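You operate a simulated robot arm through the tools that you are given. There is no shell and no other tool.

Carry out the task below with a simulated two-armed robot. There is one attempt and no reset: what you move stays moved.

TASK
Tip the overfull pan down to its line and soak the wooden cylinder in it till it darkens.
Fine: lay the pan back, drain the trough to LOW and shut the green lever, stand the wet cylinder on the mat; spill none.

Only the result counts: the job must be done as asked and must still hold three seconds after the hand-in. Knocking over, shifting, dropping, spilling or breaking anything else fails it.

THE ROBOT
Two 7-joint arms with fingered hands on one trunk that stands fixed in place. Base frame: the origin is at the foot of the trunk, x ahead of it, y to its left, z up; the work surface is at about z = 0.8. Readings come in m, degrees, newtons and seconds.
The left shoulder is at [0.056, 0.268, 1.24], the right one opposite. Payload 5 kg a hand.
The TCP of each hand is the grasp point between the finger pads, 0.052 m short of the fingertips. In the tool frame z runs along the fingers and y along their closing line. The gripper opens to 0.176 m. The gripper's body begins 0.061 m behind the TCP. The gripper is a hand of 5 fingers: y runs from the thumb to the fingers, the wrist lies at [-0.026, -0.151, -0.269] in the tool frame, and closing takes about 1.5 s.
Orientation is told as [roll, pitch, yaw] about the base's x, y, z axes, in that order, counted from this pose: with the fingers straight down and the wrist toward the robot, the tool's x, y and z point along [0, 1, 0], [1, 0, 0] and [0, 0, -1] of the base frame.

THE INTERFACE
- The arms move only by the tool arm_command. It takes "left_increments", "right_increments" or both (then of equal length, played together; a hand with none holds still); each is a list of rows, each a list of 6 numbers: the shift along the tool's x, y, z in mm, then the turn, a rotation vector about the tool's x, y, z in degrees. In form: [[dx, dy, dz, wx, wy, wz], ...]. A call has 1 to 20 rows; each row shifts and turns the commanded pose from where the row before left it, along the tool's axes as they then stand. "left_jaw" and "right_jaw" are, for a hand that has rows, the opening, from 0 (shut) to 1 (fully open), set as the call begins (left out, the last holds). A row lasts 0.2 s, in which the tool goes at most 0.05 m and 8.6 degrees; a call with a longer step from one row to the next is refused whole, and so is a gripper value outside its range. A pose out of reach is approached as far as the arm can. The call stops where the force on the tool passes 90 N (or 10 N more than at its start, if that is more) or the arm is blocked; 0.2 s more then pass. Each finger travels about 0.108 m/s and halts on what it meets, pressing with about 24 N; the grip force reading is that of the motor and also rises with nothing between the fingers. The clock runs only during rows and for 0.2 s after the last one: add rows that do not move to give the fingers time. The reply holds the time, the measured pose of the TCP, the force on the tool along the base axes, the opening and the grip force, in the units named above and with some noise, with the torque about the TCP (base axes, N m) and any sound that the robot's microphone picked up.
- Cameras (640 x 400 px; columns grow to the right, rows downward): "scene" is now at [0.1383, 0.0444, 1.4507]; the picture's right is [0.34, -0.94, -0.00], its down [-0.62, -0.22, -0.75] and it looks along [0.71, 0.26, -0.66] (base axes); focal length 247 px, centre (320, 200). "left" rides on the left gripper at [-0.102, -0.142, -0.203] in its tool frame; the picture's right is [-0.79, -0.29, 0.54], its down [0.56, -0.70, 0.44] and it looks along [0.25, 0.65, 0.72] (tool axes); focal length 275 px, centre (320, 200). "right" rides on the right gripper at [0.102, -0.142, -0.203] in its tool frame; the picture's right is [-0.79, 0.29, -0.54], its down [-0.56, -0.70, 0.44] and it looks along [-0.25, 0.65, 0.72] (tool axes); focal length 275 px, centre (320, 200). There is no depth. A picture from a camera that has moved, and an enlarged one, comes with that camera's place and axes in the base frame and with its lens. The place of the scene camera against the robot may be out by one fixed shift of up to 0.018 m in any direction.
- capture(camera): a new picture of that camera. The clock stands still meanwhile.
- lift_body(by): slides the trunk up (or, below 0, down) by that many m; the arms and the scene camera ride with it, the base frame stays. It gives what a move gives, with no picture.
- move_fingers(index, middle, ring, little, thumb_bend, thumb_turn, hand): sets how far each is bent, from 0 (flat) to 1 (curled in); at 0.3 the hand is open as for a grip, at 0.7 the pads meet at the TCP. One left out holds its place. A second passes; each finger stops where it meets its share of the squeeze, and holds until it gets a number again. A gripper value or a shape takes the hand back. It gives what a move gives, with no picture; readings hold the bend of each and the force on index, middle, ring, little, thumb and palm. thumb_turn goes from beside the hand (0) to across from the fingers (1), as for a grip.
- grasp_type(shape, hand): the hand has 5 fingers and takes this shape, open, in about a second: jaw (thumb against the fingers, like two jaws); tri (thumb and two fingers); tip (a fingertip pinch); poke (one finger out to press); point (the index stretched); flat (the hand flat); cup (the hand cupped); fist (a fist). The gripper value then closes the fingers along that shape, each until it touches; the sizes above hold for jaw. It gives what a move gives, with no picture.
- head_to(pan, tilt): turns the head with the scene camera to pan (to the left, within 80 degrees either way) and tilt (down, from -29 to 69), counted from straight ahead of the robot. It gives what a move gives.
- enlarge(camera, box): a new picture of the part [left, top, right, bottom] of that camera's present view, enlarged. The clock stands still meanwhile.
- close_job(): hands the job in; it is judged then, once.

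Nothing tells you positions but the pictures and the camera data. Unless the task says otherwise, let go and move clear before handing in.

The tools are called after ">>>" as name(argument=value, ...) on one line, values as JSON. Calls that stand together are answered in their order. arm_command: Moves the arms, as the interface text tells. Its arguments: {"type":"object","properties":{"left_increments":{"type":"array"},"left_jaw":{"type":"number"},"right_increments":{"type":"array"},"right_jaw":{"type":"number"}},"required":[]} The other tools are called the same way: lift_body (by) slides the trunk up or down; grasp_type (shape, hand) gives the hand a shape; move_fingers (index, middle, ring, little, thumb_bend, thumb_turn, hand) moves the fingers one by one; head_to (pan, tilt) turns the head that bears the scene camera; capture (camera) takes a picture; enlarge (camera, box) takes an enlarged picture of a part of a camera's view; close_job () hands the job in.

At the start:

```text
time_s: 0.0
left_ee_pos: [0.7163, 0.5727, 1.2173]
left_ee_rot: [0.1, 0.1, 0.1]
left_ft_force: [-1.0, -0.6, 1.1]
left_moment: [0.01, -0.02, 0.01]
left_gripper_width: 0.1755
left_grasp_force: 0.1
left_shape: jaw
left_bend: [0.3, 0.3, 0.3, 0.3, 0.3, 0.98]
left_finger forces: [0.0, 0.0, 0.0, 0.0, 0.0, 0.1]
right_ee_pos: [0.5561, -0.0757, 1.1779]
right_ee_rot: [0.1, -0.1, -0.1]
right_ft_force: [-0.1, -0.6, -0.2]
right_moment: [0.01, 0.02, 0.02]
right_gripper_width: 0.176
right_grasp_force: 0.1
right_shape: jaw
right_bend: [0.3, 0.3, 0.3, 0.3, 0.3, 0.98]
right_finger forces: [0.1, 0.0, 0.0, 0.0, 0.1, 0.0]
trunk travel left (down, up): [-0.4, 0.401]
head pan, tilt: [19.9, 40.4]
```

scene: 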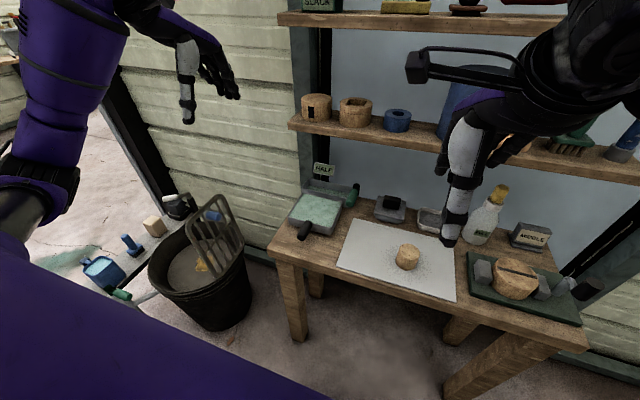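
right: 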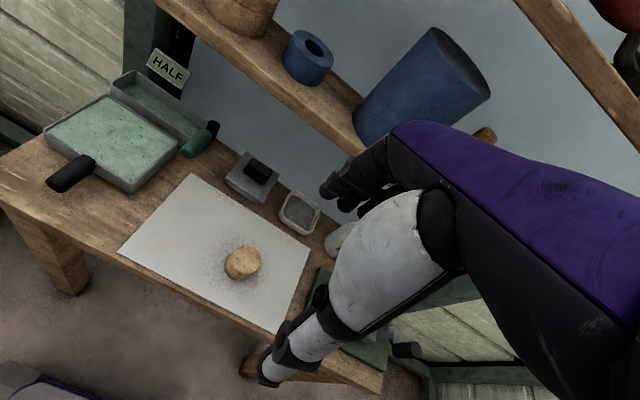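
left: 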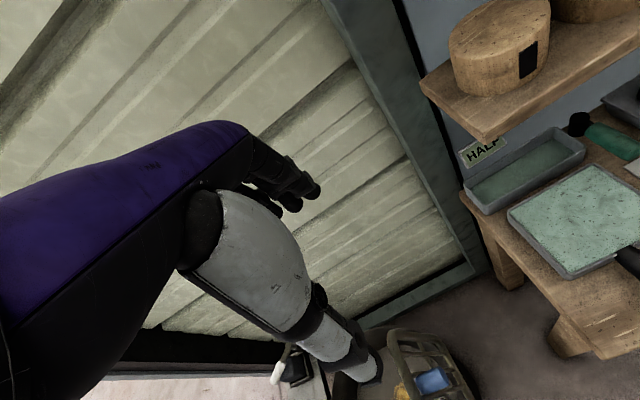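

I see a bench with a pan full of greenish water (black handle toward the robot), a trough behind it with a green lever, a white mat with a wooden cylinder on it. I'll look closer before moving.

>>> enlarge(camera="scene", box=[260, 150, 460, 275])

>>> enlarge(camera="right", box=[0, 30, 320, 230])

>>> enlarge(camera="left", box=[440, 80, 640, 300])

>>> enlarge(camera="scene", box=[440, 170, 640, 340])

```text
3.20 times, centred on (360, 212) of scene
camera zoom: at [0.1383, 0.0444, 1.4507], right [0.34, -0.94, 0.0], down [-0.62, -0.22, -0.75], along [0.71, 0.26, -0.66], focal length 789 px, centre (192, 160)
```

zoom: 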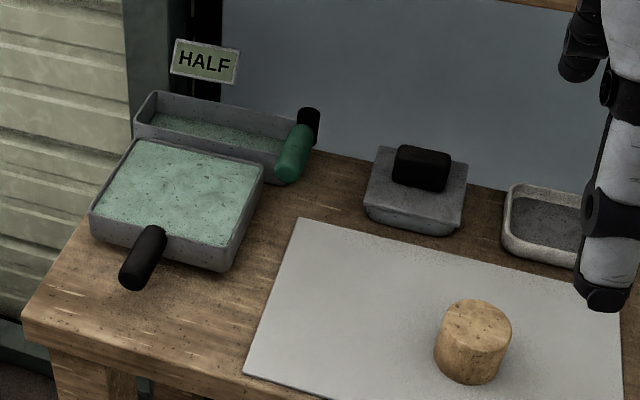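

```text
2.00 times, centred on (160, 130) of right
camera zoom: at [0.4146, 0.0261, 1.3799], right [0.29, -0.79, 0.54], down [-0.7, -0.56, -0.44], along [0.65, -0.25, -0.72], focal length 551 px, centre (640, 340)
```

zoom: 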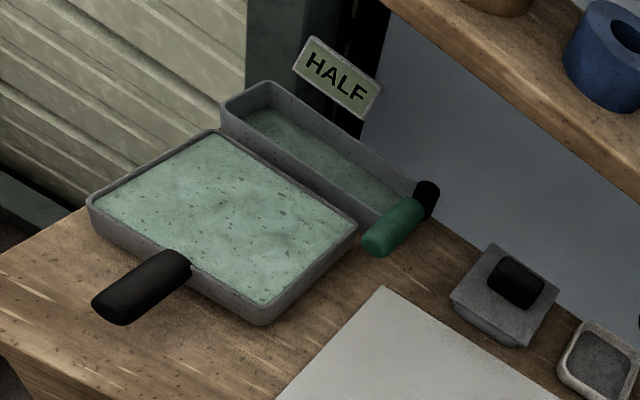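

```text
1.82 times, centred on (540, 190) of left
camera zoom: at [0.5736, 0.4702, 1.4197], right [-0.29, -0.79, -0.54], down [-0.7, 0.56, -0.44], along [0.65, 0.25, -0.72], focal length 500 px, centre (-80, 218)
```

zoom: 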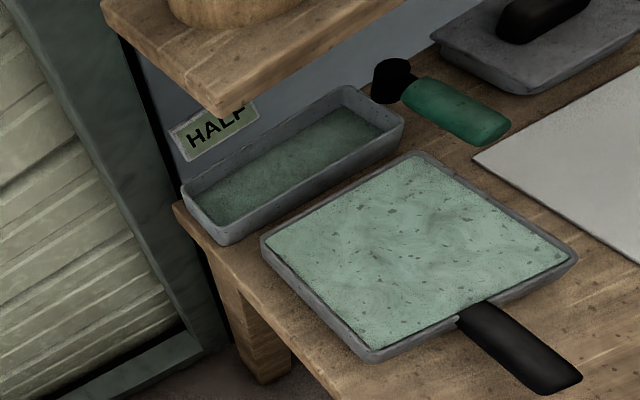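

```text
2.35 times, centred on (540, 255) of scene
camera zoom: at [0.1383, 0.0444, 1.4507], right [0.34, -0.94, 0.0], down [-0.62, -0.22, -0.75], along [0.71, 0.26, -0.66], focal length 580 px, centre (-198, 71)
```

zoom: 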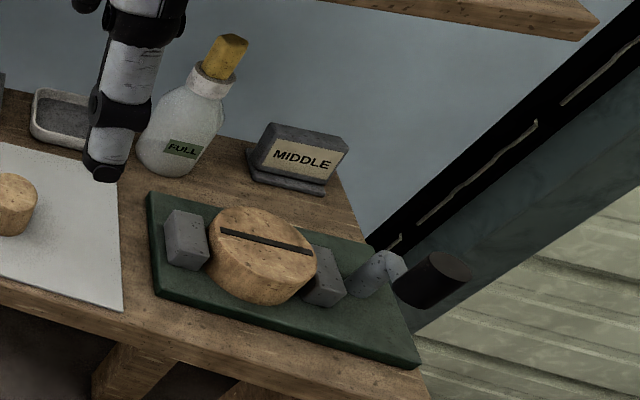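

The pan sits at about x 0.68–0.82, y 0.21–0.36, handle towards me; the trough lies just behind it, and its lever is right of it near (0.82–0.92, 0.17). I'll zoom closer for the gap, the line and the lever.

>>> enlarge(camera="scene", box=[280, 155, 370, 245])

>>> enlarge(camera="right", box=[30, 40, 230, 200])

>>> enlarge(camera="left", box=[450, 110, 640, 230])

>>> enlarge(camera="scene", box=[280, 0, 600, 200])

```text
4.44 times, centred on (325, 200) of scene
camera zoom: at [0.1383, 0.0444, 1.4507], right [0.34, -0.94, 0.0], down [-0.62, -0.22, -0.75], along [0.71, 0.26, -0.66], focal length 1096 px, centre (298, 200)
```

zoom: 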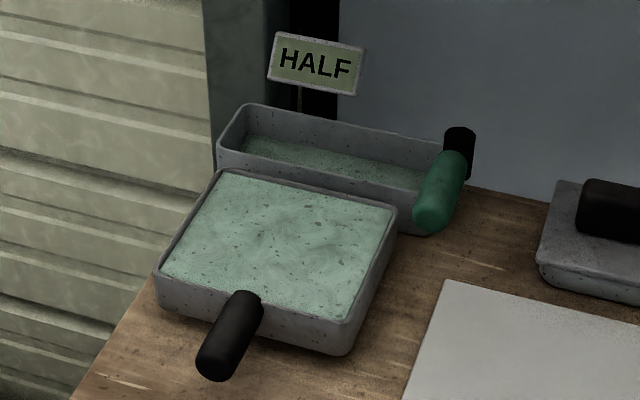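

```text
2.50 times, centred on (130, 120) of right
camera zoom: at [0.4146, 0.0261, 1.3799], right [0.29, -0.79, 0.54], down [-0.7, -0.56, -0.44], along [0.65, -0.25, -0.72], focal length 688 px, centre (795, 400)
```

zoom: 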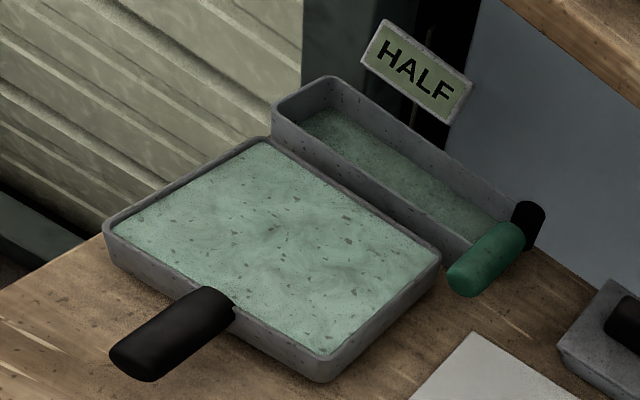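

```text
3.33 times, centred on (545, 170) of left
camera zoom: at [0.5736, 0.4702, 1.4197], right [-0.29, -0.79, -0.54], down [-0.7, 0.56, -0.44], along [0.65, 0.25, -0.72], focal length 918 px, centre (-430, 300)
```

zoom: 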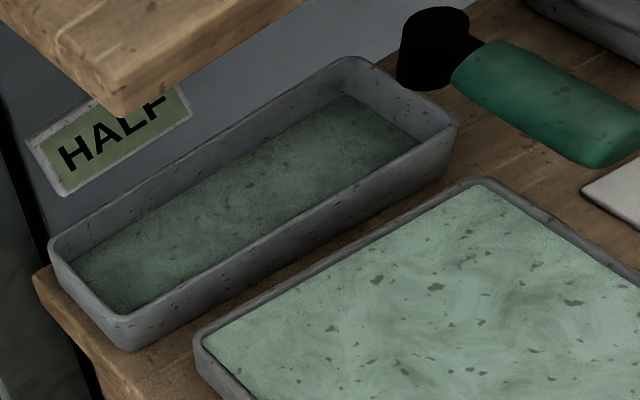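

```text
2.00 times, centred on (440, 100) of scene
camera zoom: at [0.1383, 0.0444, 1.4507], right [0.34, -0.94, 0.0], down [-0.62, -0.22, -0.75], along [0.71, 0.26, -0.66], focal length 493 px, centre (80, 400)
```

zoom: 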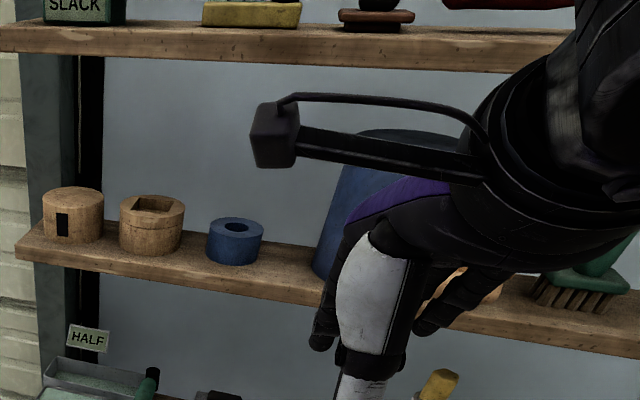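

Triangulating the two hand cameras puts the pan rim at z≈0.852, back edge x≈0.787, y 0.183–0.335, handle about (0.593–0.645, 0.26, 0.855); the trough's near rim is ~0.025 m beyond it. I'll bring the left hand back and turn it so its closing line runs across the handle, still high above.

>>> arm_command(left_increments=[[0, -37, 0, 0, 0, 0], [0, -37, 0, 0, 0, 0], [0, -36, 0, 0, 0, 0], [0, 0, 0, 0, 0, 8.18], [0, 0, 0, 0, 0, 8.18], [0, 0, 0, 0, 0, 8.18], [0, 0, 0, 0, 0, 8.18], [0, 0, 0, 0, 0, 8.18], [0, 0, 0, 0, 0, 8.18], [0, 0, 0, 0, 0, 8.18], [0, 0, 0, 0, 0, 8.18], [0, 0, 0, 0, 0, 8.18], [0, 0, 0, 0, 0, 8.18], [0, 0, 0, 0, 0, 8.2]])

```text
time_s: 3.0
left_ee_pos: [0.59, 0.5712, 1.2266]
left_ee_rot: [0.6, 0.3, -90.1]
left_ft_force: [1.0, -0.5, -0.2]
left_moment: [0.07, 0.07, -0.01]
left_gripper_width: 0.176
left_grasp_force: 0.1
left_shape: jaw
left_bend: [0.3, 0.3, 0.3, 0.3, 0.3, 0.97]
left_finger forces: [0.1, 0.1, 0.0, 0.0, 0.0, 0.0]
right_ee_pos: [0.5405, -0.0777, 1.1857]
right_ee_rot: [-0.1, -0.9, 0.0]
right_ft_force: [0.2, -0.4, -0.7]
right_moment: [0.09, -0.01, -0.02]
right_gripper_width: 0.1758
right_grasp_force: 0.1
right_shape: jaw
right_bend: [0.3, 0.3, 0.3, 0.3, 0.3, 0.97]
right_finger forces: [0.1, 0.0, 0.0, 0.1, 0.0, 0.1]
trunk travel left (down, up): [-0.4, 0.401]
head pan, tilt: [19.9, 40.4]
```

The pose drifted slightly on both hands (a trunk sway?), so I'll wait a moment and recheck before going closer.

>>> arm_command(left_increments=[[0, 0, 0, 0, 0, 0], [0, 0, 0, 0, 0, 0], [0, 0, 0, 0, 0, 0], [0, 0, 0, 0, 0, 0], [0, 0, 0, 0, 0, 0]])

>>> capture(camera="scene")

>>> capture(camera="left")

```text
time_s: 4.2
left_ee_pos: [0.5894, 0.5711, 1.2252]
left_ee_rot: [0.8, 0.1, -90.0]
left_ft_force: [-1.0, -1.0, 0.8]
left_moment: [0.01, -0.03, 0.01]
left_gripper_width: 0.1758
left_grasp_force: 0.1
left_shape: jaw
left_bend: [0.3, 0.3, 0.3, 0.3, 0.3, 0.97]
left_finger forces: [0.0, 0.0, 0.0, 0.0, 0.0, 0.0]
right_ee_pos: [0.5414, -0.0759, 1.1837]
right_ee_rot: [0.0, -0.9, 0.2]
right_ft_force: [0.0, 0.4, 0.3]
right_moment: [0.0, 0.02, -0.02]
right_gripper_width: 0.1761
right_grasp_force: 0.1
right_shape: jaw
right_bend: [0.3, 0.3, 0.3, 0.3, 0.3, 0.97]
right_finger forces: [0.0, 0.1, 0.0, 0.0, 0.0, 0.0]
trunk travel left (down, up): [-0.4, 0.401]
head pan, tilt: [19.9, 40.4]
```

```text
taken
camera scene: at [0.1382, 0.0443, 1.4507], right [0.34, -0.94, 0.0], down [-0.62, -0.22, -0.75], along [0.71, 0.26, -0.66], focal length 247 px, centre (320, 200)
```

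scene: 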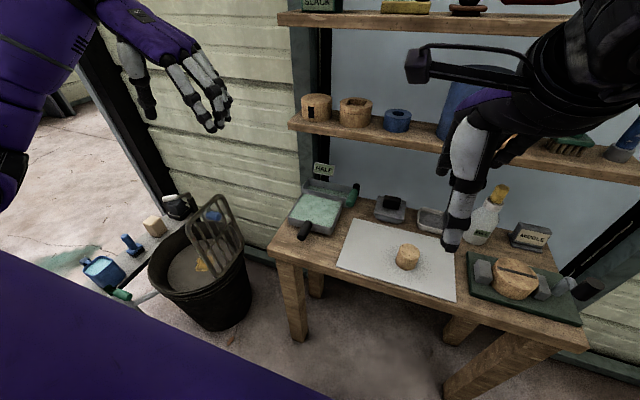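

```text
taken
camera left: at [0.4852, 0.7135, 1.4267], right [-0.78, 0.29, -0.55], down [0.56, 0.7, -0.43], along [0.26, -0.65, -0.71], focal length 275 px, centre (320, 200)
```

left: 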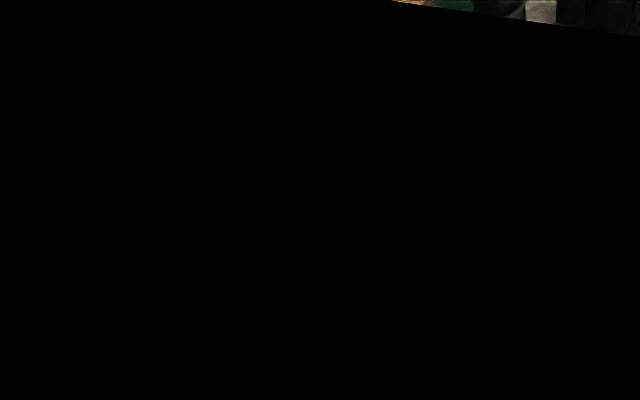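

The left hand is now turned properly; its camera is hidden by the arm, so I'll rely on the scene and right cameras. Next I bring it over the handle, staying high at z≈1.0.

>>> arm_command(left_increments=[[3, 45, 0, 0, 0, 0], [3, 45, 0, 0, 0, 0], [3, 44, 0, 0, 0, 0], [3, 44, 0, 0, 0, 0], [3, 44, 0, 0, 0, 0], [2, 44, 0, 0, 0, 0], [0, 44, 0, 0, 0, 0], [0, 0, 45, 0, 0, 0], [0, 0, 45, 0, 0, 0], [0, 0, 45, 0, 0, 0], [0, 0, 45, 0, 0, 0], [0, 0, 45, 0, 0, 0], [0, 0, 0, 0, 0, 0], [0, 0, 0, 0, 0, 0]])

>>> capture(camera="scene")

>>> capture(camera="left")

>>> capture(camera="right")

```text
time_s: 7.2
left_ee_pos: [0.6088, 0.2635, 1.0006]
left_ee_rot: [0.7, 0.1, -89.8]
left_ft_force: [1.0, 0.6, -0.6]
left_moment: [-0.1, 0.02, 0.0]
left_gripper_width: 0.176
left_grasp_force: 0.1
left_shape: jaw
left_bend: [0.3, 0.3, 0.3, 0.3, 0.3, 0.97]
left_finger forces: [0.0, 0.1, 0.0, 0.0, 0.0, 0.0]
right_ee_pos: [0.5411, -0.0767, 1.1835]
right_ee_rot: [-0.1, -0.6, 0.1]
right_ft_force: [0.7, 1.4, -0.4]
right_moment: [-0.12, 0.03, 0.01]
right_gripper_width: 0.1759
right_grasp_force: 0.0
right_shape: jaw
right_bend: [0.3, 0.3, 0.3, 0.3, 0.3, 0.97]
right_finger forces: [0.0, 0.1, 0.0, 0.0, 0.0, 0.1]
trunk travel left (down, up): [-0.4, 0.401]
head pan, tilt: [19.9, 40.4]
```

```text
taken
camera scene: at [0.1387, 0.0453, 1.4506], right [0.34, -0.94, 0.0], down [-0.62, -0.22, -0.75], along [0.71, 0.26, -0.66], focal length 247 px, centre (320, 200)
```

scene: 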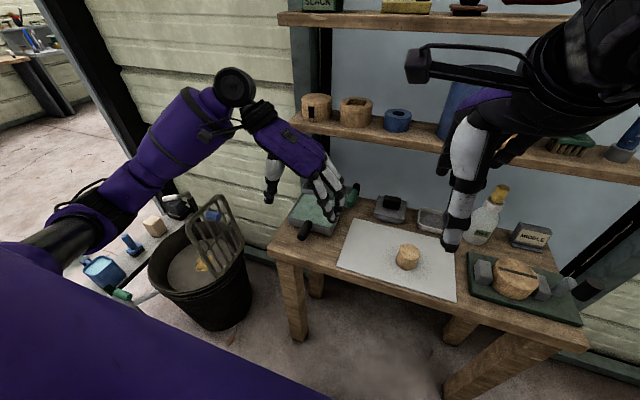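

```text
taken
camera left: at [0.5044, 0.4058, 1.2], right [-0.78, 0.29, -0.55], down [0.56, 0.7, -0.43], along [0.26, -0.65, -0.71], focal length 275 px, centre (320, 200)
```

left: 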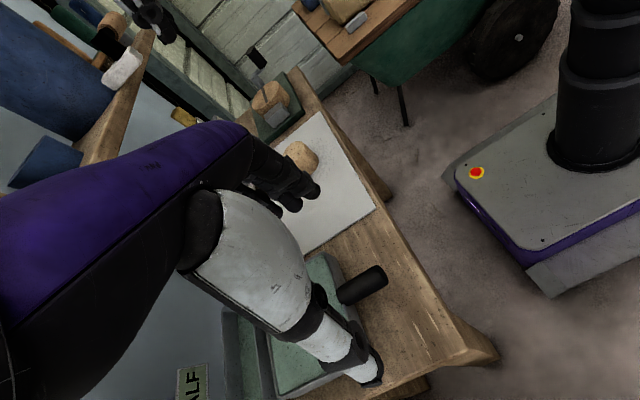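

```text
taken
camera right: at [0.397, 0.0266, 1.3848], right [0.28, -0.79, 0.54], down [-0.7, -0.56, -0.45], along [0.66, -0.25, -0.71], focal length 275 px, centre (320, 200)
```

right: 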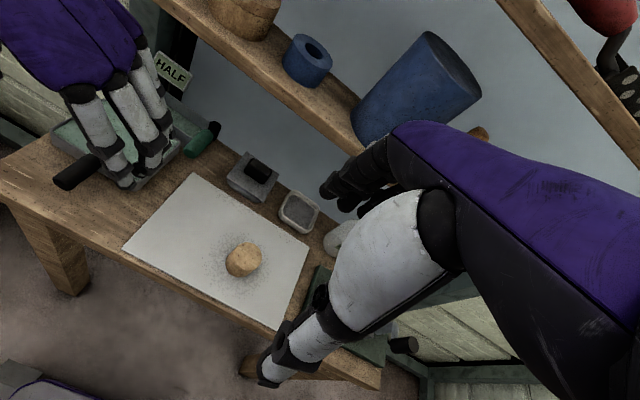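

The left camera now agrees that the handle runs x 0.593–0.650 at y≈0.26. I'll zoom to see where fingers lie relative to it.

>>> enlarge(camera="left", box=[220, 140, 440, 400])

>>> enlarge(camera="right", box=[0, 30, 240, 220])

>>> enlarge(camera="scene", box=[220, 100, 420, 260])

```text
1.54 times, centred on (330, 270) of left
camera zoom: at [0.5044, 0.4058, 1.2], right [-0.78, 0.29, -0.55], down [0.56, 0.7, -0.43], along [0.26, -0.65, -0.71], focal length 424 px, centre (305, 92)
```

zoom: 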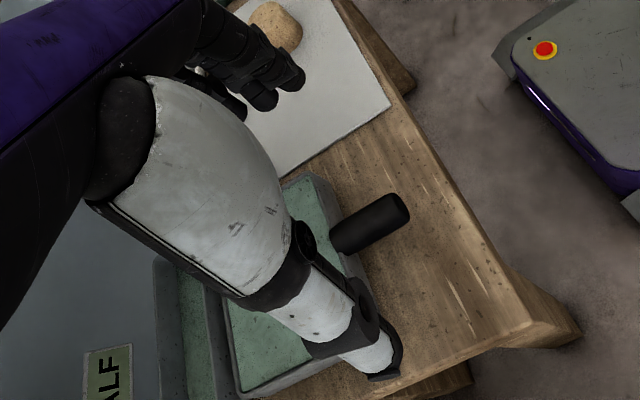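

```text
2.11 times, centred on (120, 125) of right
camera zoom: at [0.397, 0.0266, 1.3848], right [0.28, -0.79, 0.54], down [-0.7, -0.56, -0.45], along [0.66, -0.25, -0.71], focal length 580 px, centre (741, 358)
```

zoom: 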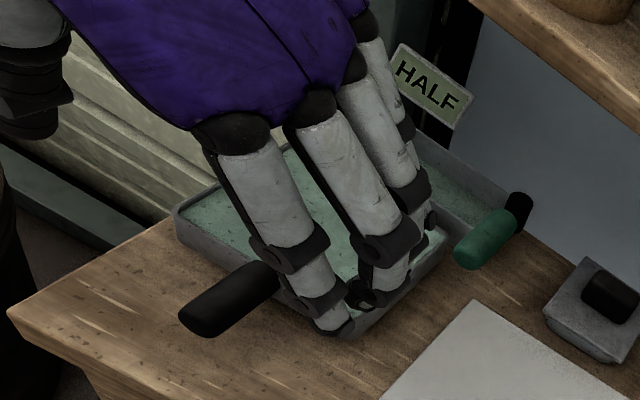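

```text
2.50 times, centred on (320, 180) of scene
camera zoom: at [0.1387, 0.0453, 1.4506], right [0.34, -0.94, 0.0], down [-0.62, -0.22, -0.75], along [0.71, 0.26, -0.66], focal length 617 px, centre (320, 250)
```

zoom: 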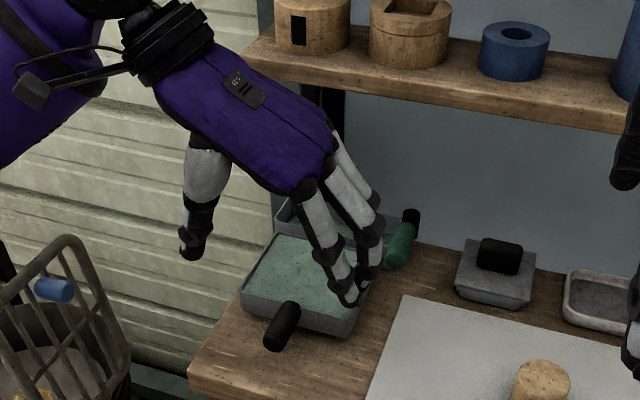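

The TCP lines up with the index finger, while middle/ring/little lie further toward the pan; so I'll curl the little finger out of the way and test-close in the air to see where the fingers fall.

>>> move_fingers(hand="left", index=0.6, middle=0.6, ring=0.6, little=1.0, thumb_bend=0.6)

>>> enlarge(camera="right", box=[0, 30, 240, 220])

>>> enlarge(camera="scene", box=[220, 100, 420, 260])

>>> enlarge(camera="left", box=[220, 140, 440, 400])

```text
time_s: 8.2
left_ee_pos: [0.609, 0.2618, 1.0002]
left_ee_rot: [0.7, 0.2, -90.0]
left_ft_force: [-0.3, 0.3, 0.3]
left_moment: [0.02, -0.04, -0.02]
left_gripper_width: 0.0562
left_grasp_force: 0.0
left_shape: fingers
left_bend: [0.6, 0.6, 0.6, 0.98, 0.6, 0.97]
left_finger forces: [0.0, 0.0, 0.0, 0.1, 0.0, 0.1]
right_ee_pos: [0.5402, -0.0766, 1.1839]
right_ee_rot: [-0.1, -0.8, 0.0]
right_ft_force: [-0.9, -1.0, -0.6]
right_moment: [0.02, -0.01, 0.02]
right_gripper_width: 0.1759
right_grasp_force: 0.1
right_shape: jaw
right_bend: [0.3, 0.3, 0.3, 0.3, 0.3, 0.97]
right_finger forces: [0.0, 0.0, 0.0, 0.0, 0.0, 0.0]
trunk travel left (down, up): [-0.4, 0.401]
head pan, tilt: [19.9, 40.4]
```

```text
2.11 times, centred on (120, 125) of right
camera zoom: at [0.3966, 0.0255, 1.385], right [0.28, -0.79, 0.54], down [-0.7, -0.56, -0.45], along [0.66, -0.25, -0.71], focal length 580 px, centre (741, 358)
```

zoom: 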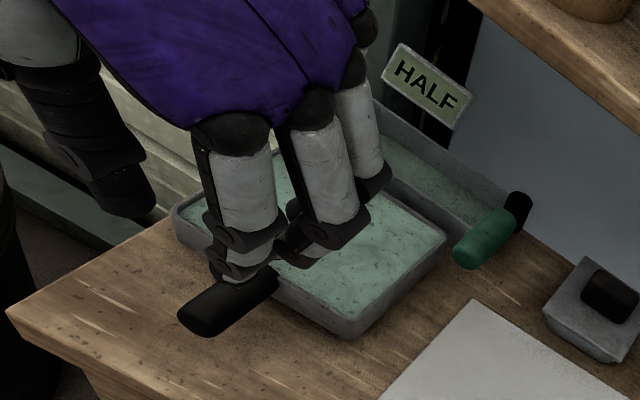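

```text
2.50 times, centred on (320, 180) of scene
camera zoom: at [0.1382, 0.0441, 1.4507], right [0.34, -0.94, -0.01], down [-0.62, -0.22, -0.75], along [0.71, 0.26, -0.66], focal length 617 px, centre (320, 250)
```

zoom: 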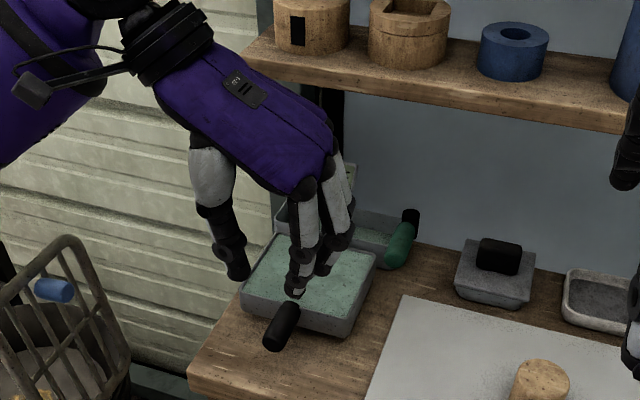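

```text
1.54 times, centred on (330, 270) of left
camera zoom: at [0.504, 0.4048, 1.2008], right [-0.78, 0.29, -0.55], down [0.56, 0.7, -0.43], along [0.26, -0.65, -0.71], focal length 424 px, centre (305, 92)
```

zoom: 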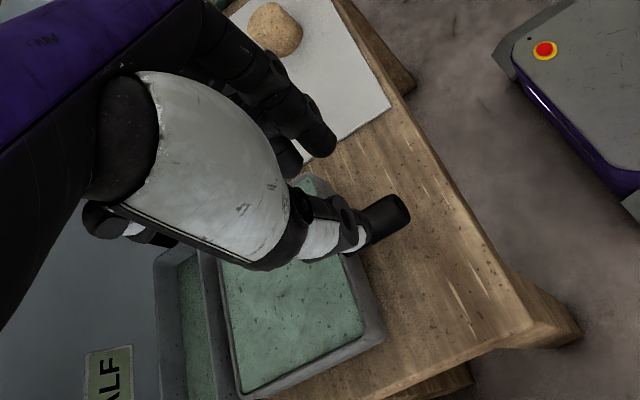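

With the handle at x 0.593–0.650, only index, middle and thumb fit, so I curl ring and little as well, reopen the others and descend partway to z≈0.94.

>>> move_fingers(hand="left", index=0.4, middle=0.4, ring=1.0, little=1.0, thumb_bend=0.4)

>>> arm_command(left_increments=[[1, 0, 20, 0, 0, 0], [1, 0, 20, 0, 0, 0], [1, 0, 20, 0, 0, 0], [0, 0, 0, 0, 0, 0], [0, 0, 0, 0, 0, 0]])

>>> enlarge(camera="right", box=[0, 50, 200, 220])

>>> enlarge(camera="scene", box=[250, 140, 390, 260])

>>> enlarge(camera="left", box=[220, 140, 440, 400])

```text
time_s: 9.2
left_ee_pos: [0.6096, 0.2618, 0.9996]
left_ee_rot: [0.7, 0.1, -89.9]
left_ft_force: [-0.4, 0.0, -0.5]
left_moment: [-0.01, -0.01, -0.02]
left_gripper_width: 0.1436
left_grasp_force: 0.1
left_shape: fingers
left_bend: [0.4, 0.4, 1.0, 1.0, 0.4, 0.97]
left_finger forces: [0.0, 0.0, 0.0, 0.0, 0.0, 0.1]
right_ee_pos: [0.54, -0.0764, 1.1845]
right_ee_rot: [0.0, -0.8, 0.1]
right_ft_force: [-0.5, -0.1, 0.0]
right_moment: [-0.03, 0.02, 0.01]
right_gripper_width: 0.176
right_grasp_force: 0.1
right_shape: jaw
right_bend: [0.3, 0.3, 0.3, 0.3, 0.3, 0.97]
right_finger forces: [0.0, 0.0, 0.1, 0.0, 0.0, 0.0]
trunk travel left (down, up): [-0.4, 0.401]
head pan, tilt: [19.9, 40.4]
```

```text
time_s: 10.4
left_ee_pos: [0.6127, 0.2638, 0.9413]
left_ee_rot: [0.7, 0.0, -90.0]
left_ft_force: [0.5, -0.1, 0.0]
left_moment: [-0.02, 0.0, -0.02]
left_gripper_width: 0.1433
left_grasp_force: 0.1
left_shape: fingers
left_bend: [0.4, 0.4, 1.0, 1.0, 0.4, 0.97]
left_finger forces: [0.0, 0.1, 0.1, 0.1, 0.0, 0.1]
right_ee_pos: [0.5408, -0.076, 1.1845]
right_ee_rot: [0.0, -0.7, 0.0]
right_ft_force: [0.4, 0.4, -0.5]
right_moment: [0.0, 0.01, 0.0]
right_gripper_width: 0.1761
right_grasp_force: 0.0
right_shape: jaw
right_bend: [0.3, 0.3, 0.3, 0.3, 0.3, 0.97]
right_finger forces: [0.0, 0.0, 0.0, 0.1, 0.0, 0.0]
trunk travel left (down, up): [-0.4, 0.401]
head pan, tilt: [19.9, 40.4]
```

```text
2.35 times, centred on (100, 135) of right
camera zoom: at [0.3969, 0.0259, 1.3849], right [0.28, -0.79, 0.54], down [-0.7, -0.56, -0.45], along [0.66, -0.25, -0.71], focal length 648 px, centre (838, 353)
```

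zoom: 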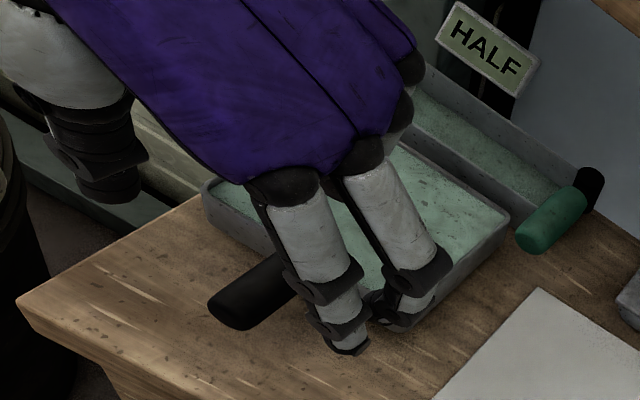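

```text
3.33 times, centred on (320, 200) of scene
camera zoom: at [0.1385, 0.0446, 1.4506], right [0.34, -0.94, 0.0], down [-0.62, -0.22, -0.75], along [0.71, 0.26, -0.66], focal length 822 px, centre (320, 200)
```

zoom: 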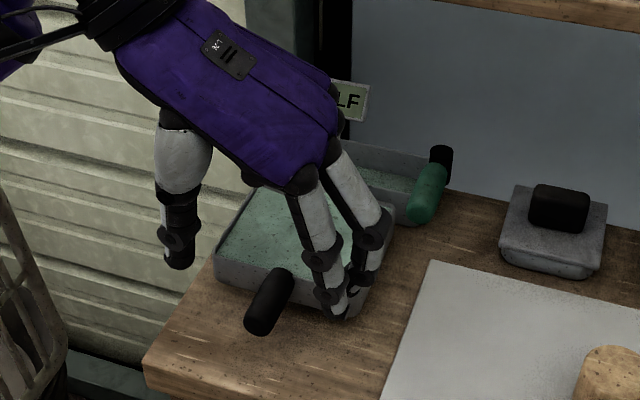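

```text
1.54 times, centred on (330, 270) of left
camera zoom: at [0.5075, 0.4052, 1.1411], right [-0.78, 0.29, -0.55], down [0.56, 0.7, -0.43], along [0.26, -0.65, -0.71], focal length 424 px, centre (305, 92)
```

zoom: 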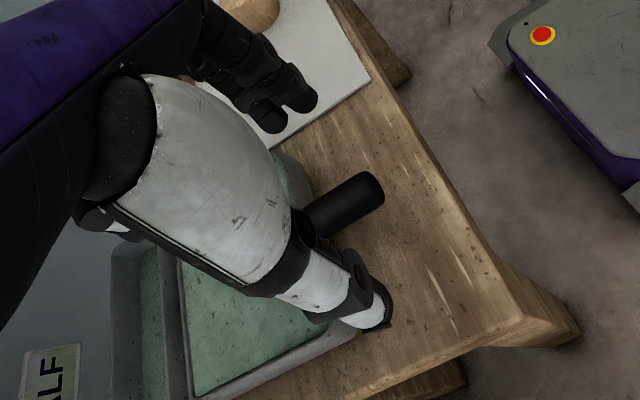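

Index (x≈0.597) and middle (x≈0.628) straddle the handle's length and clear the pan's front rim (x≈0.645). I descend to z≈0.864 gently.

>>> arm_command(left_increments=[[-1, 0, 15, 0, 0, 0], [0, 1, 15, 0, 0, 0], [0, 1, 15, 0, 0, 0], [0, 1, 15, 0, 0, 0], [0, 0, 8, 0, 0, 0], [0, 0, 8, 0, 0, 0], [0, 0, 0, 0, 0, 0]])

>>> enlarge(camera="right", box=[0, 50, 200, 220])

>>> enlarge(camera="scene", box=[250, 140, 390, 260])

>>> enlarge(camera="left", box=[220, 140, 440, 400])

```text
time_s: 12.0
left_ee_pos: [0.6128, 0.2592, 0.865]
left_ee_rot: [0.7, 0.1, -89.9]
left_ft_force: [-0.7, 0.3, -0.4]
left_moment: [0.0, -0.02, 0.02]
left_gripper_width: 0.1435
left_grasp_force: 0.0
left_shape: fingers
left_bend: [0.4, 0.4, 1.0, 1.0, 0.4, 0.97]
left_finger forces: [0.0, 0.1, 0.0, 0.0, 0.0, 0.0]
right_ee_pos: [0.5394, -0.0759, 1.1842]
right_ee_rot: [0.0, -0.8, 0.0]
right_ft_force: [-1.4, 0.4, 0.1]
right_moment: [0.01, -0.01, 0.02]
right_gripper_width: 0.1757
right_grasp_force: 0.2
right_shape: jaw
right_bend: [0.3, 0.3, 0.3, 0.3, 0.3, 0.97]
right_finger forces: [0.0, 0.0, 0.0, 0.0, 0.0, 0.0]
trunk travel left (down, up): [-0.4, 0.401]
head pan, tilt: [19.9, 40.4]
```

```text
2.35 times, centred on (100, 135) of right
camera zoom: at [0.3965, 0.0256, 1.3851], right [0.28, -0.79, 0.54], down [-0.7, -0.56, -0.45], along [0.66, -0.25, -0.71], focal length 648 px, centre (838, 353)
```

zoom: 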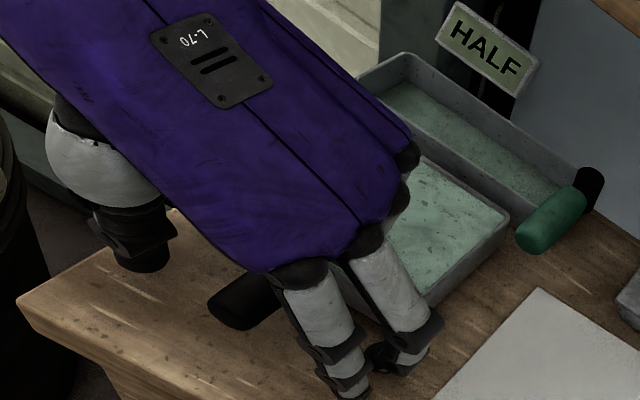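

```text
3.33 times, centred on (320, 200) of scene
camera zoom: at [0.1381, 0.0442, 1.4507], right [0.34, -0.94, 0.0], down [-0.62, -0.22, -0.75], along [0.71, 0.26, -0.66], focal length 822 px, centre (320, 200)
```

zoom: 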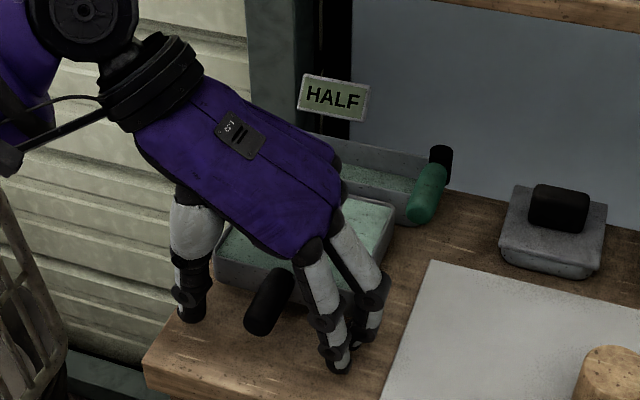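

```text
1.54 times, centred on (330, 270) of left
camera zoom: at [0.5075, 0.4014, 1.065], right [-0.78, 0.29, -0.55], down [0.56, 0.7, -0.43], along [0.26, -0.65, -0.71], focal length 424 px, centre (305, 92)
```

zoom: 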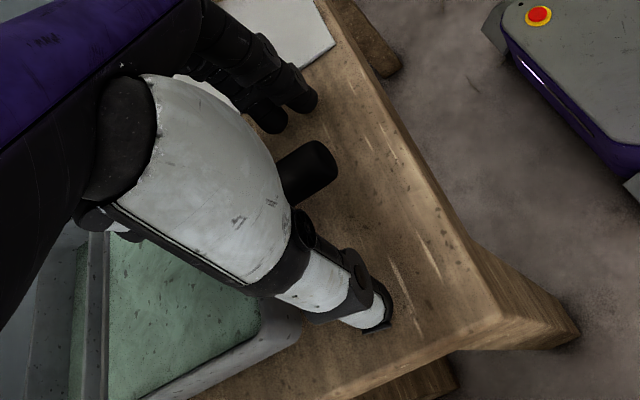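

The hand straddles the handle without contact. I'll lower 5 mm more and close index, middle and thumb in small stages.

>>> arm_command(left_increments=[[0, 0, 3, 0, 0, 0], [0, 0, 2, 0, 0, 0], [0, 0, 0, 0, 0, 0]])

>>> move_fingers(hand="left", index=0.6, middle=0.6, thumb_bend=0.6)

>>> enlarge(camera="right", box=[0, 50, 200, 220])

>>> enlarge(camera="scene", box=[250, 140, 390, 260])

>>> enlarge(camera="left", box=[220, 140, 440, 400])

```text
time_s: 12.8
left_ee_pos: [0.6131, 0.2596, 0.8602]
left_ee_rot: [0.6, 0.2, -90.0]
left_ft_force: [0.1, -0.4, 2.3]
left_moment: [-0.22, -0.01, -0.03]
left_gripper_width: 0.1432
left_grasp_force: 1.4
left_shape: fingers
left_bend: [0.4, 0.4, 1.0, 1.0, 0.4, 0.97]
left_finger forces: [0.0, 2.4, 0.1, 0.0, 0.0, 0.0]
right_ee_pos: [0.5413, -0.0764, 1.184]
right_ee_rot: [0.0, -0.8, 0.0]
right_ft_force: [-0.2, 0.2, -0.3]
right_moment: [0.01, -0.01, 0.02]
right_gripper_width: 0.1758
right_grasp_force: 0.1
right_shape: jaw
right_bend: [0.3, 0.3, 0.3, 0.3, 0.3, 0.97]
right_finger forces: [0.0, 0.0, 0.0, 0.0, 0.0, 0.1]
trunk travel left (down, up): [-0.4, 0.401]
head pan, tilt: [19.9, 40.4]
```

```text
time_s: 13.8
left_ee_pos: [0.6139, 0.2605, 0.8591]
left_ee_rot: [0.7, 0.1, -90.0]
left_ft_force: [-1.1, -0.3, 3.8]
left_moment: [-0.19, 0.11, -0.02]
left_gripper_width: 0.0558
left_grasp_force: 2.1
left_shape: fingers
left_bend: [0.6, 0.6, 1.0, 1.0, 0.6, 0.97]
left_finger forces: [3.6, 0.7, 0.0, 0.0, 0.1, 0.1]
right_ee_pos: [0.5414, -0.0775, 1.1841]
right_ee_rot: [0.0, -0.8, 0.0]
right_ft_force: [0.3, 0.4, 0.4]
right_moment: [0.01, -0.03, 0.03]
right_gripper_width: 0.176
right_grasp_force: 0.0
right_shape: jaw
right_bend: [0.3, 0.3, 0.3, 0.3, 0.3, 0.97]
right_finger forces: [0.0, 0.0, 0.0, 0.0, 0.0, 0.0]
trunk travel left (down, up): [-0.4, 0.401]
head pan, tilt: [19.9, 40.4]
```

```text
2.35 times, centred on (100, 135) of right
camera zoom: at [0.3964, 0.0256, 1.385], right [0.28, -0.79, 0.54], down [-0.7, -0.56, -0.45], along [0.66, -0.25, -0.71], focal length 648 px, centre (838, 353)
```

zoom: 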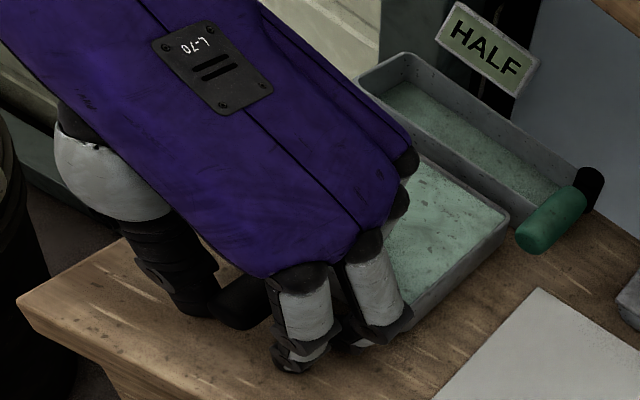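

```text
3.33 times, centred on (320, 200) of scene
camera zoom: at [0.138, 0.0442, 1.4507], right [0.34, -0.94, 0.0], down [-0.62, -0.22, -0.75], along [0.71, 0.26, -0.66], focal length 822 px, centre (320, 200)
```

zoom: 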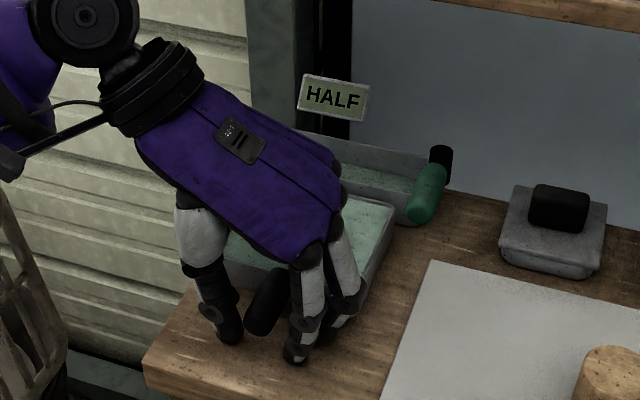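

```text
1.54 times, centred on (330, 270) of left
camera zoom: at [0.5077, 0.4017, 1.0598], right [-0.78, 0.29, -0.55], down [0.56, 0.7, -0.43], along [0.26, -0.65, -0.71], focal length 424 px, centre (305, 92)
```

zoom: 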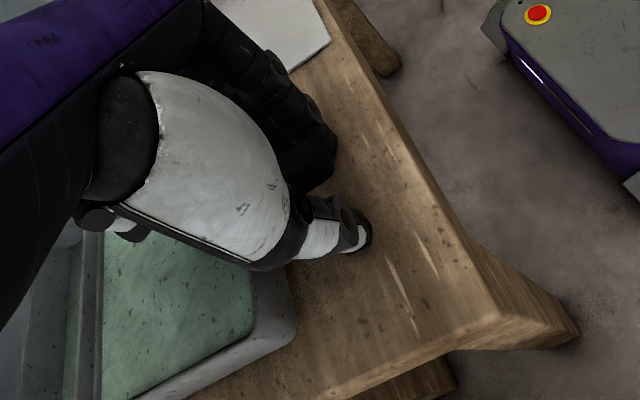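

The fingertips seem to brush the table, so I raise 5 mm and close further.

>>> arm_command(left_increments=[[0, 0, -3, 0, 0, 0], [0, 0, -3, 0, 0, 0], [0, 0, 0, 0, 0, 0]])

>>> move_fingers(hand="left", index=0.64, middle=0.64, thumb_bend=0.64)

>>> enlarge(camera="scene", box=[250, 140, 390, 260])

```text
time_s: 14.6
left_ee_pos: [0.6132, 0.2587, 0.865]
left_ee_rot: [0.7, 0.1, -89.9]
left_ft_force: [-0.4, 0.7, -0.2]
left_moment: [0.0, -0.02, 0.0]
left_gripper_width: 0.056
left_grasp_force: 0.0
left_shape: fingers
left_bend: [0.6, 0.6, 1.0, 1.0, 0.6, 0.97]
left_finger forces: [0.0, 0.0, 0.0, 0.0, 0.1, 0.0]
right_ee_pos: [0.5411, -0.0755, 1.1852]
right_ee_rot: [0.0, -0.7, 0.1]
right_ft_force: [0.5, 0.8, -0.3]
right_moment: [0.01, -0.02, -0.01]
right_gripper_width: 0.1759
right_grasp_force: 0.0
right_shape: jaw
right_bend: [0.3, 0.3, 0.3, 0.3, 0.3, 0.97]
right_finger forces: [0.0, 0.0, 0.0, 0.0, 0.1, 0.1]
trunk travel left (down, up): [-0.4, 0.401]
head pan, tilt: [19.9, 40.4]
```

```text
time_s: 15.6
left_ee_pos: [0.6132, 0.2585, 0.8648]
left_ee_rot: [0.7, 0.0, -90.0]
left_ft_force: [-0.7, 0.2, 0.3]
left_moment: [-0.03, 0.03, 0.02]
left_gripper_width: 0.0389
left_grasp_force: 0.0
left_shape: fingers
left_bend: [0.64, 0.64, 1.0, 1.0, 0.64, 0.97]
left_finger forces: [0.0, 0.0, 0.1, 0.0, 0.1, 0.0]
right_ee_pos: [0.5413, -0.0769, 1.1851]
right_ee_rot: [0.0, -0.9, -0.1]
right_ft_force: [-0.3, -0.1, 0.2]
right_moment: [-0.02, 0.01, 0.04]
right_gripper_width: 0.1758
right_grasp_force: 0.2
right_shape: jaw
right_bend: [0.3, 0.3, 0.3, 0.3, 0.3, 0.97]
right_finger forces: [0.0, 0.0, 0.0, 0.0, 0.1, 0.0]
trunk travel left (down, up): [-0.4, 0.401]
head pan, tilt: [19.9, 40.4]
```

```text
3.33 times, centred on (320, 200) of scene
camera zoom: at [0.1382, 0.0444, 1.4507], right [0.34, -0.94, 0.0], down [-0.62, -0.22, -0.75], along [0.71, 0.26, -0.66], focal length 822 px, centre (320, 200)
```

zoom: 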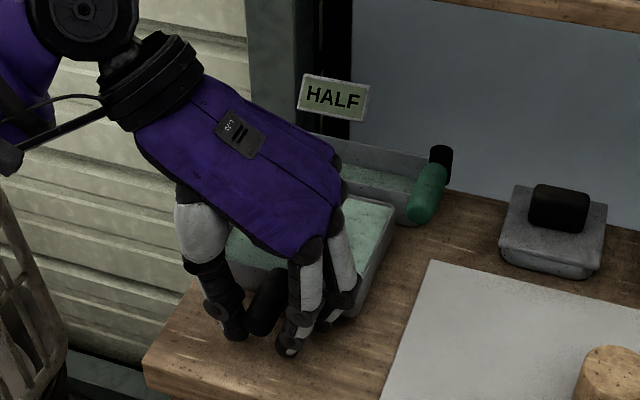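

Nothing touched yet at 39 mm opening; the handle is between thumb and fingers. I close on in small stages.

>>> move_fingers(hand="left", index=0.66, middle=0.66, thumb_bend=0.66)

>>> move_fingers(hand="left", index=0.68, middle=0.68, thumb_bend=0.68)

```text
time_s: 16.6
left_ee_pos: [0.6137, 0.2604, 0.8657]
left_ee_rot: [0.7, 0.2, -90.0]
left_ft_force: [-0.1, -0.9, -0.2]
left_moment: [0.01, 0.03, -0.07]
left_gripper_width: 0.0307
left_grasp_force: 0.1
left_shape: fingers
left_bend: [0.66, 0.66, 1.0, 1.0, 0.66, 0.97]
left_finger forces: [0.0, 0.0, 0.0, 0.0, 0.1, 0.0]
right_ee_pos: [0.5404, -0.0761, 1.1833]
right_ee_rot: [0.0, -0.8, 0.0]
right_ft_force: [0.2, 0.1, -0.6]
right_moment: [0.01, 0.04, -0.02]
right_gripper_width: 0.1761
right_grasp_force: 0.1
right_shape: jaw
right_bend: [0.3, 0.3, 0.3, 0.3, 0.3, 0.97]
right_finger forces: [0.0, 0.1, 0.1, 0.0, 0.0, 0.1]
trunk travel left (down, up): [-0.4, 0.401]
head pan, tilt: [19.9, 40.4]
```

```text
time_s: 17.6
left_ee_pos: [0.6131, 0.2607, 0.8658]
left_ee_rot: [0.8, 0.2, -90.0]
left_ft_force: [-0.2, 1.6, -0.4]
left_moment: [0.0, -0.03, -0.01]
left_gripper_width: 0.023
left_grasp_force: 0.2
left_shape: fingers
left_bend: [0.68, 0.68, 1.0, 1.0, 0.67, 0.97]
left_finger forces: [0.0, 0.0, 0.0, 0.0, 1.1, 0.0]
right_ee_pos: [0.5401, -0.0769, 1.1847]
right_ee_rot: [0.0, -0.8, 0.0]
right_ft_force: [0.8, 1.3, -0.1]
right_moment: [0.0, 0.01, 0.03]
right_gripper_width: 0.1757
right_grasp_force: 0.0
right_shape: jaw
right_bend: [0.3, 0.3, 0.3, 0.3, 0.3, 0.97]
right_finger forces: [0.0, 0.1, 0.0, 0.0, 0.0, 0.1]
trunk travel left (down, up): [-0.4, 0.401]
head pan, tilt: [19.9, 40.4]
```

The thumb has just met the handle; now only the two fingers close.

>>> move_fingers(hand="left", index=0.72, middle=0.72)

>>> enlarge(camera="scene", box=[270, 170, 350, 250])

>>> enlarge(camera="left", box=[250, 160, 430, 300])

```text
time_s: 18.6
left_ee_pos: [0.6131, 0.2595, 0.8649]
left_ee_rot: [0.7, 0.1, -90.0]
left_ft_force: [-0.5, -9.7, -3.4]
left_moment: [-0.23, 0.07, -0.03]
left_gripper_width: 0.0164
left_grasp_force: 5.0
left_shape: fingers
left_bend: [0.72, 0.71, 1.0, 1.0, 0.67, 0.97]
left_finger forces: [6.3, 3.7, 0.0, 0.0, 0.8, 0.0]
right_ee_pos: [0.5413, -0.0774, 1.1839]
right_ee_rot: [0.0, -0.9, 0.0]
right_ft_force: [-0.1, 0.0, -0.2]
right_moment: [-0.02, -0.01, -0.01]
right_gripper_width: 0.1759
right_grasp_force: 0.0
right_shape: jaw
right_bend: [0.3, 0.3, 0.3, 0.3, 0.3, 0.97]
right_finger forces: [0.0, 0.0, 0.1, 0.1, 0.0, 0.0]
trunk travel left (down, up): [-0.4, 0.401]
head pan, tilt: [19.9, 40.4]
```

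```text
5.00 times, centred on (310, 210) of scene
camera zoom: at [0.1383, 0.0438, 1.4507], right [0.34, -0.94, -0.01], down [-0.62, -0.22, -0.75], along [0.71, 0.26, -0.66], focal length 1234 px, centre (370, 150)
```

zoom: 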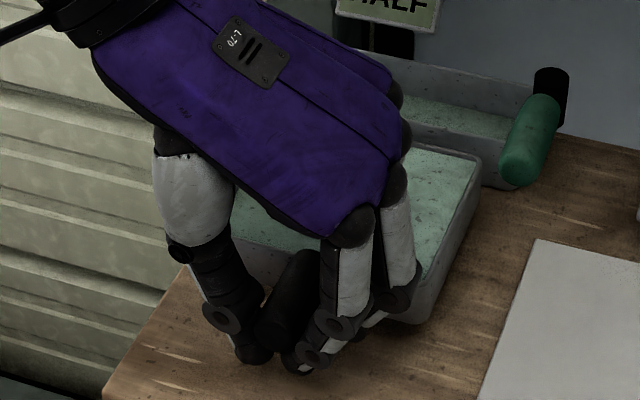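

```text
2.86 times, centred on (340, 230) of left
camera zoom: at [0.5081, 0.401, 1.0655], right [-0.78, 0.29, -0.55], down [0.56, 0.7, -0.43], along [0.26, -0.65, -0.71], focal length 786 px, centre (263, 114)
```

zoom: 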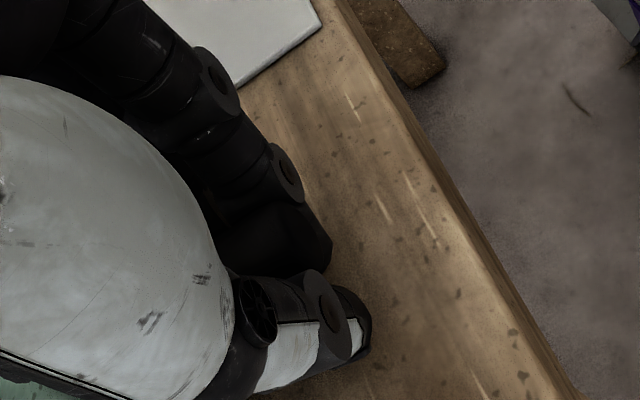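

The fingers press the handle from the right; now the thumb should press to balance.

>>> move_fingers(hand="left", thumb_bend=0.71)

>>> arm_command(left_increments=[[0, 0, 0, 0, 0, 0], [0, 0, 0, 0, 0, 0]])

```text
time_s: 19.6
left_ee_pos: [0.6134, 0.2605, 0.8659]
left_ee_rot: [0.7, 0.1, -90.0]
left_ft_force: [-0.8, -4.2, -3.1]
left_moment: [-0.1, 0.07, -0.07]
left_gripper_width: 0.0141
left_grasp_force: 7.9
left_shape: fingers
left_bend: [0.72, 0.71, 1.0, 1.0, 0.69, 0.97]
left_finger forces: [5.7, 3.2, 0.1, 0.1, 6.3, 0.0]
right_ee_pos: [0.5404, -0.0771, 1.1837]
right_ee_rot: [0.0, -0.7, 0.0]
right_ft_force: [-0.6, -0.5, -0.1]
right_moment: [0.01, 0.03, 0.02]
right_gripper_width: 0.176
right_grasp_force: 0.0
right_shape: jaw
right_bend: [0.3, 0.3, 0.3, 0.3, 0.3, 0.97]
right_finger forces: [0.0, 0.0, 0.1, 0.0, 0.1, 0.0]
trunk travel left (down, up): [-0.4, 0.401]
head pan, tilt: [19.9, 40.4]
```

```text
time_s: 20.2
left_ee_pos: [0.6129, 0.2578, 0.8653]
left_ee_rot: [0.7, 0.1, -90.0]
left_ft_force: [0.2, -3.5, -2.7]
left_moment: [-0.15, 0.02, -0.08]
left_gripper_width: 0.0142
left_grasp_force: 7.9
left_shape: fingers
left_bend: [0.72, 0.71, 1.0, 1.0, 0.69, 0.97]
left_finger forces: [5.6, 3.2, 0.0, 0.0, 6.5, 0.0]
right_ee_pos: [0.5408, -0.0766, 1.1846]
right_ee_rot: [0.0, -0.8, 0.0]
right_ft_force: [-0.4, -0.2, 0.3]
right_moment: [0.0, -0.02, 0.01]
right_gripper_width: 0.1759
right_grasp_force: 0.1
right_shape: jaw
right_bend: [0.3, 0.3, 0.3, 0.3, 0.3, 0.97]
right_finger forces: [0.1, 0.0, 0.0, 0.0, 0.0, 0.0]
trunk travel left (down, up): [-0.4, 0.401]
head pan, tilt: [19.9, 40.4]
```

Grip is balancing. I tighten in steps while watching the vertical force so the pan isn't levered up.

>>> move_fingers(hand="left", index=0.74, middle=0.74, thumb_bend=0.74)

>>> enlarge(camera="right", box=[60, 50, 200, 170])

```text
time_s: 21.2
left_ee_pos: [0.613, 0.2596, 0.8652]
left_ee_rot: [0.7, 0.1, -90.0]
left_ft_force: [-1.7, -2.2, -4.6]
left_moment: [-0.06, 0.18, -0.22]
left_gripper_width: 0.0094
left_grasp_force: 16.5
left_shape: fingers
left_bend: [0.73, 0.73, 1.0, 1.0, 0.71, 0.97]
left_finger forces: [9.2, 9.0, 0.0, 0.0, 13.9, 0.1]
right_ee_pos: [0.5413, -0.0757, 1.1835]
right_ee_rot: [-0.1, -0.8, -0.1]
right_ft_force: [0.9, -0.3, -0.4]
right_moment: [0.0, -0.02, -0.03]
right_gripper_width: 0.1758
right_grasp_force: 0.1
right_shape: jaw
right_bend: [0.3, 0.3, 0.3, 0.3, 0.3, 0.97]
right_finger forces: [0.0, 0.1, 0.1, 0.0, 0.0, 0.0]
trunk travel left (down, up): [-0.4, 0.401]
head pan, tilt: [19.9, 40.4]
```

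```text
3.33 times, centred on (130, 110) of right
camera zoom: at [0.3967, 0.0256, 1.3849], right [0.28, -0.79, 0.54], down [-0.7, -0.56, -0.45], along [0.66, -0.25, -0.71], focal length 918 px, centre (953, 500)
```

zoom: 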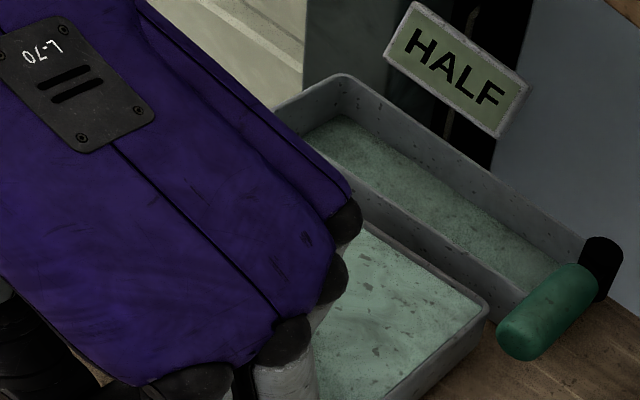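

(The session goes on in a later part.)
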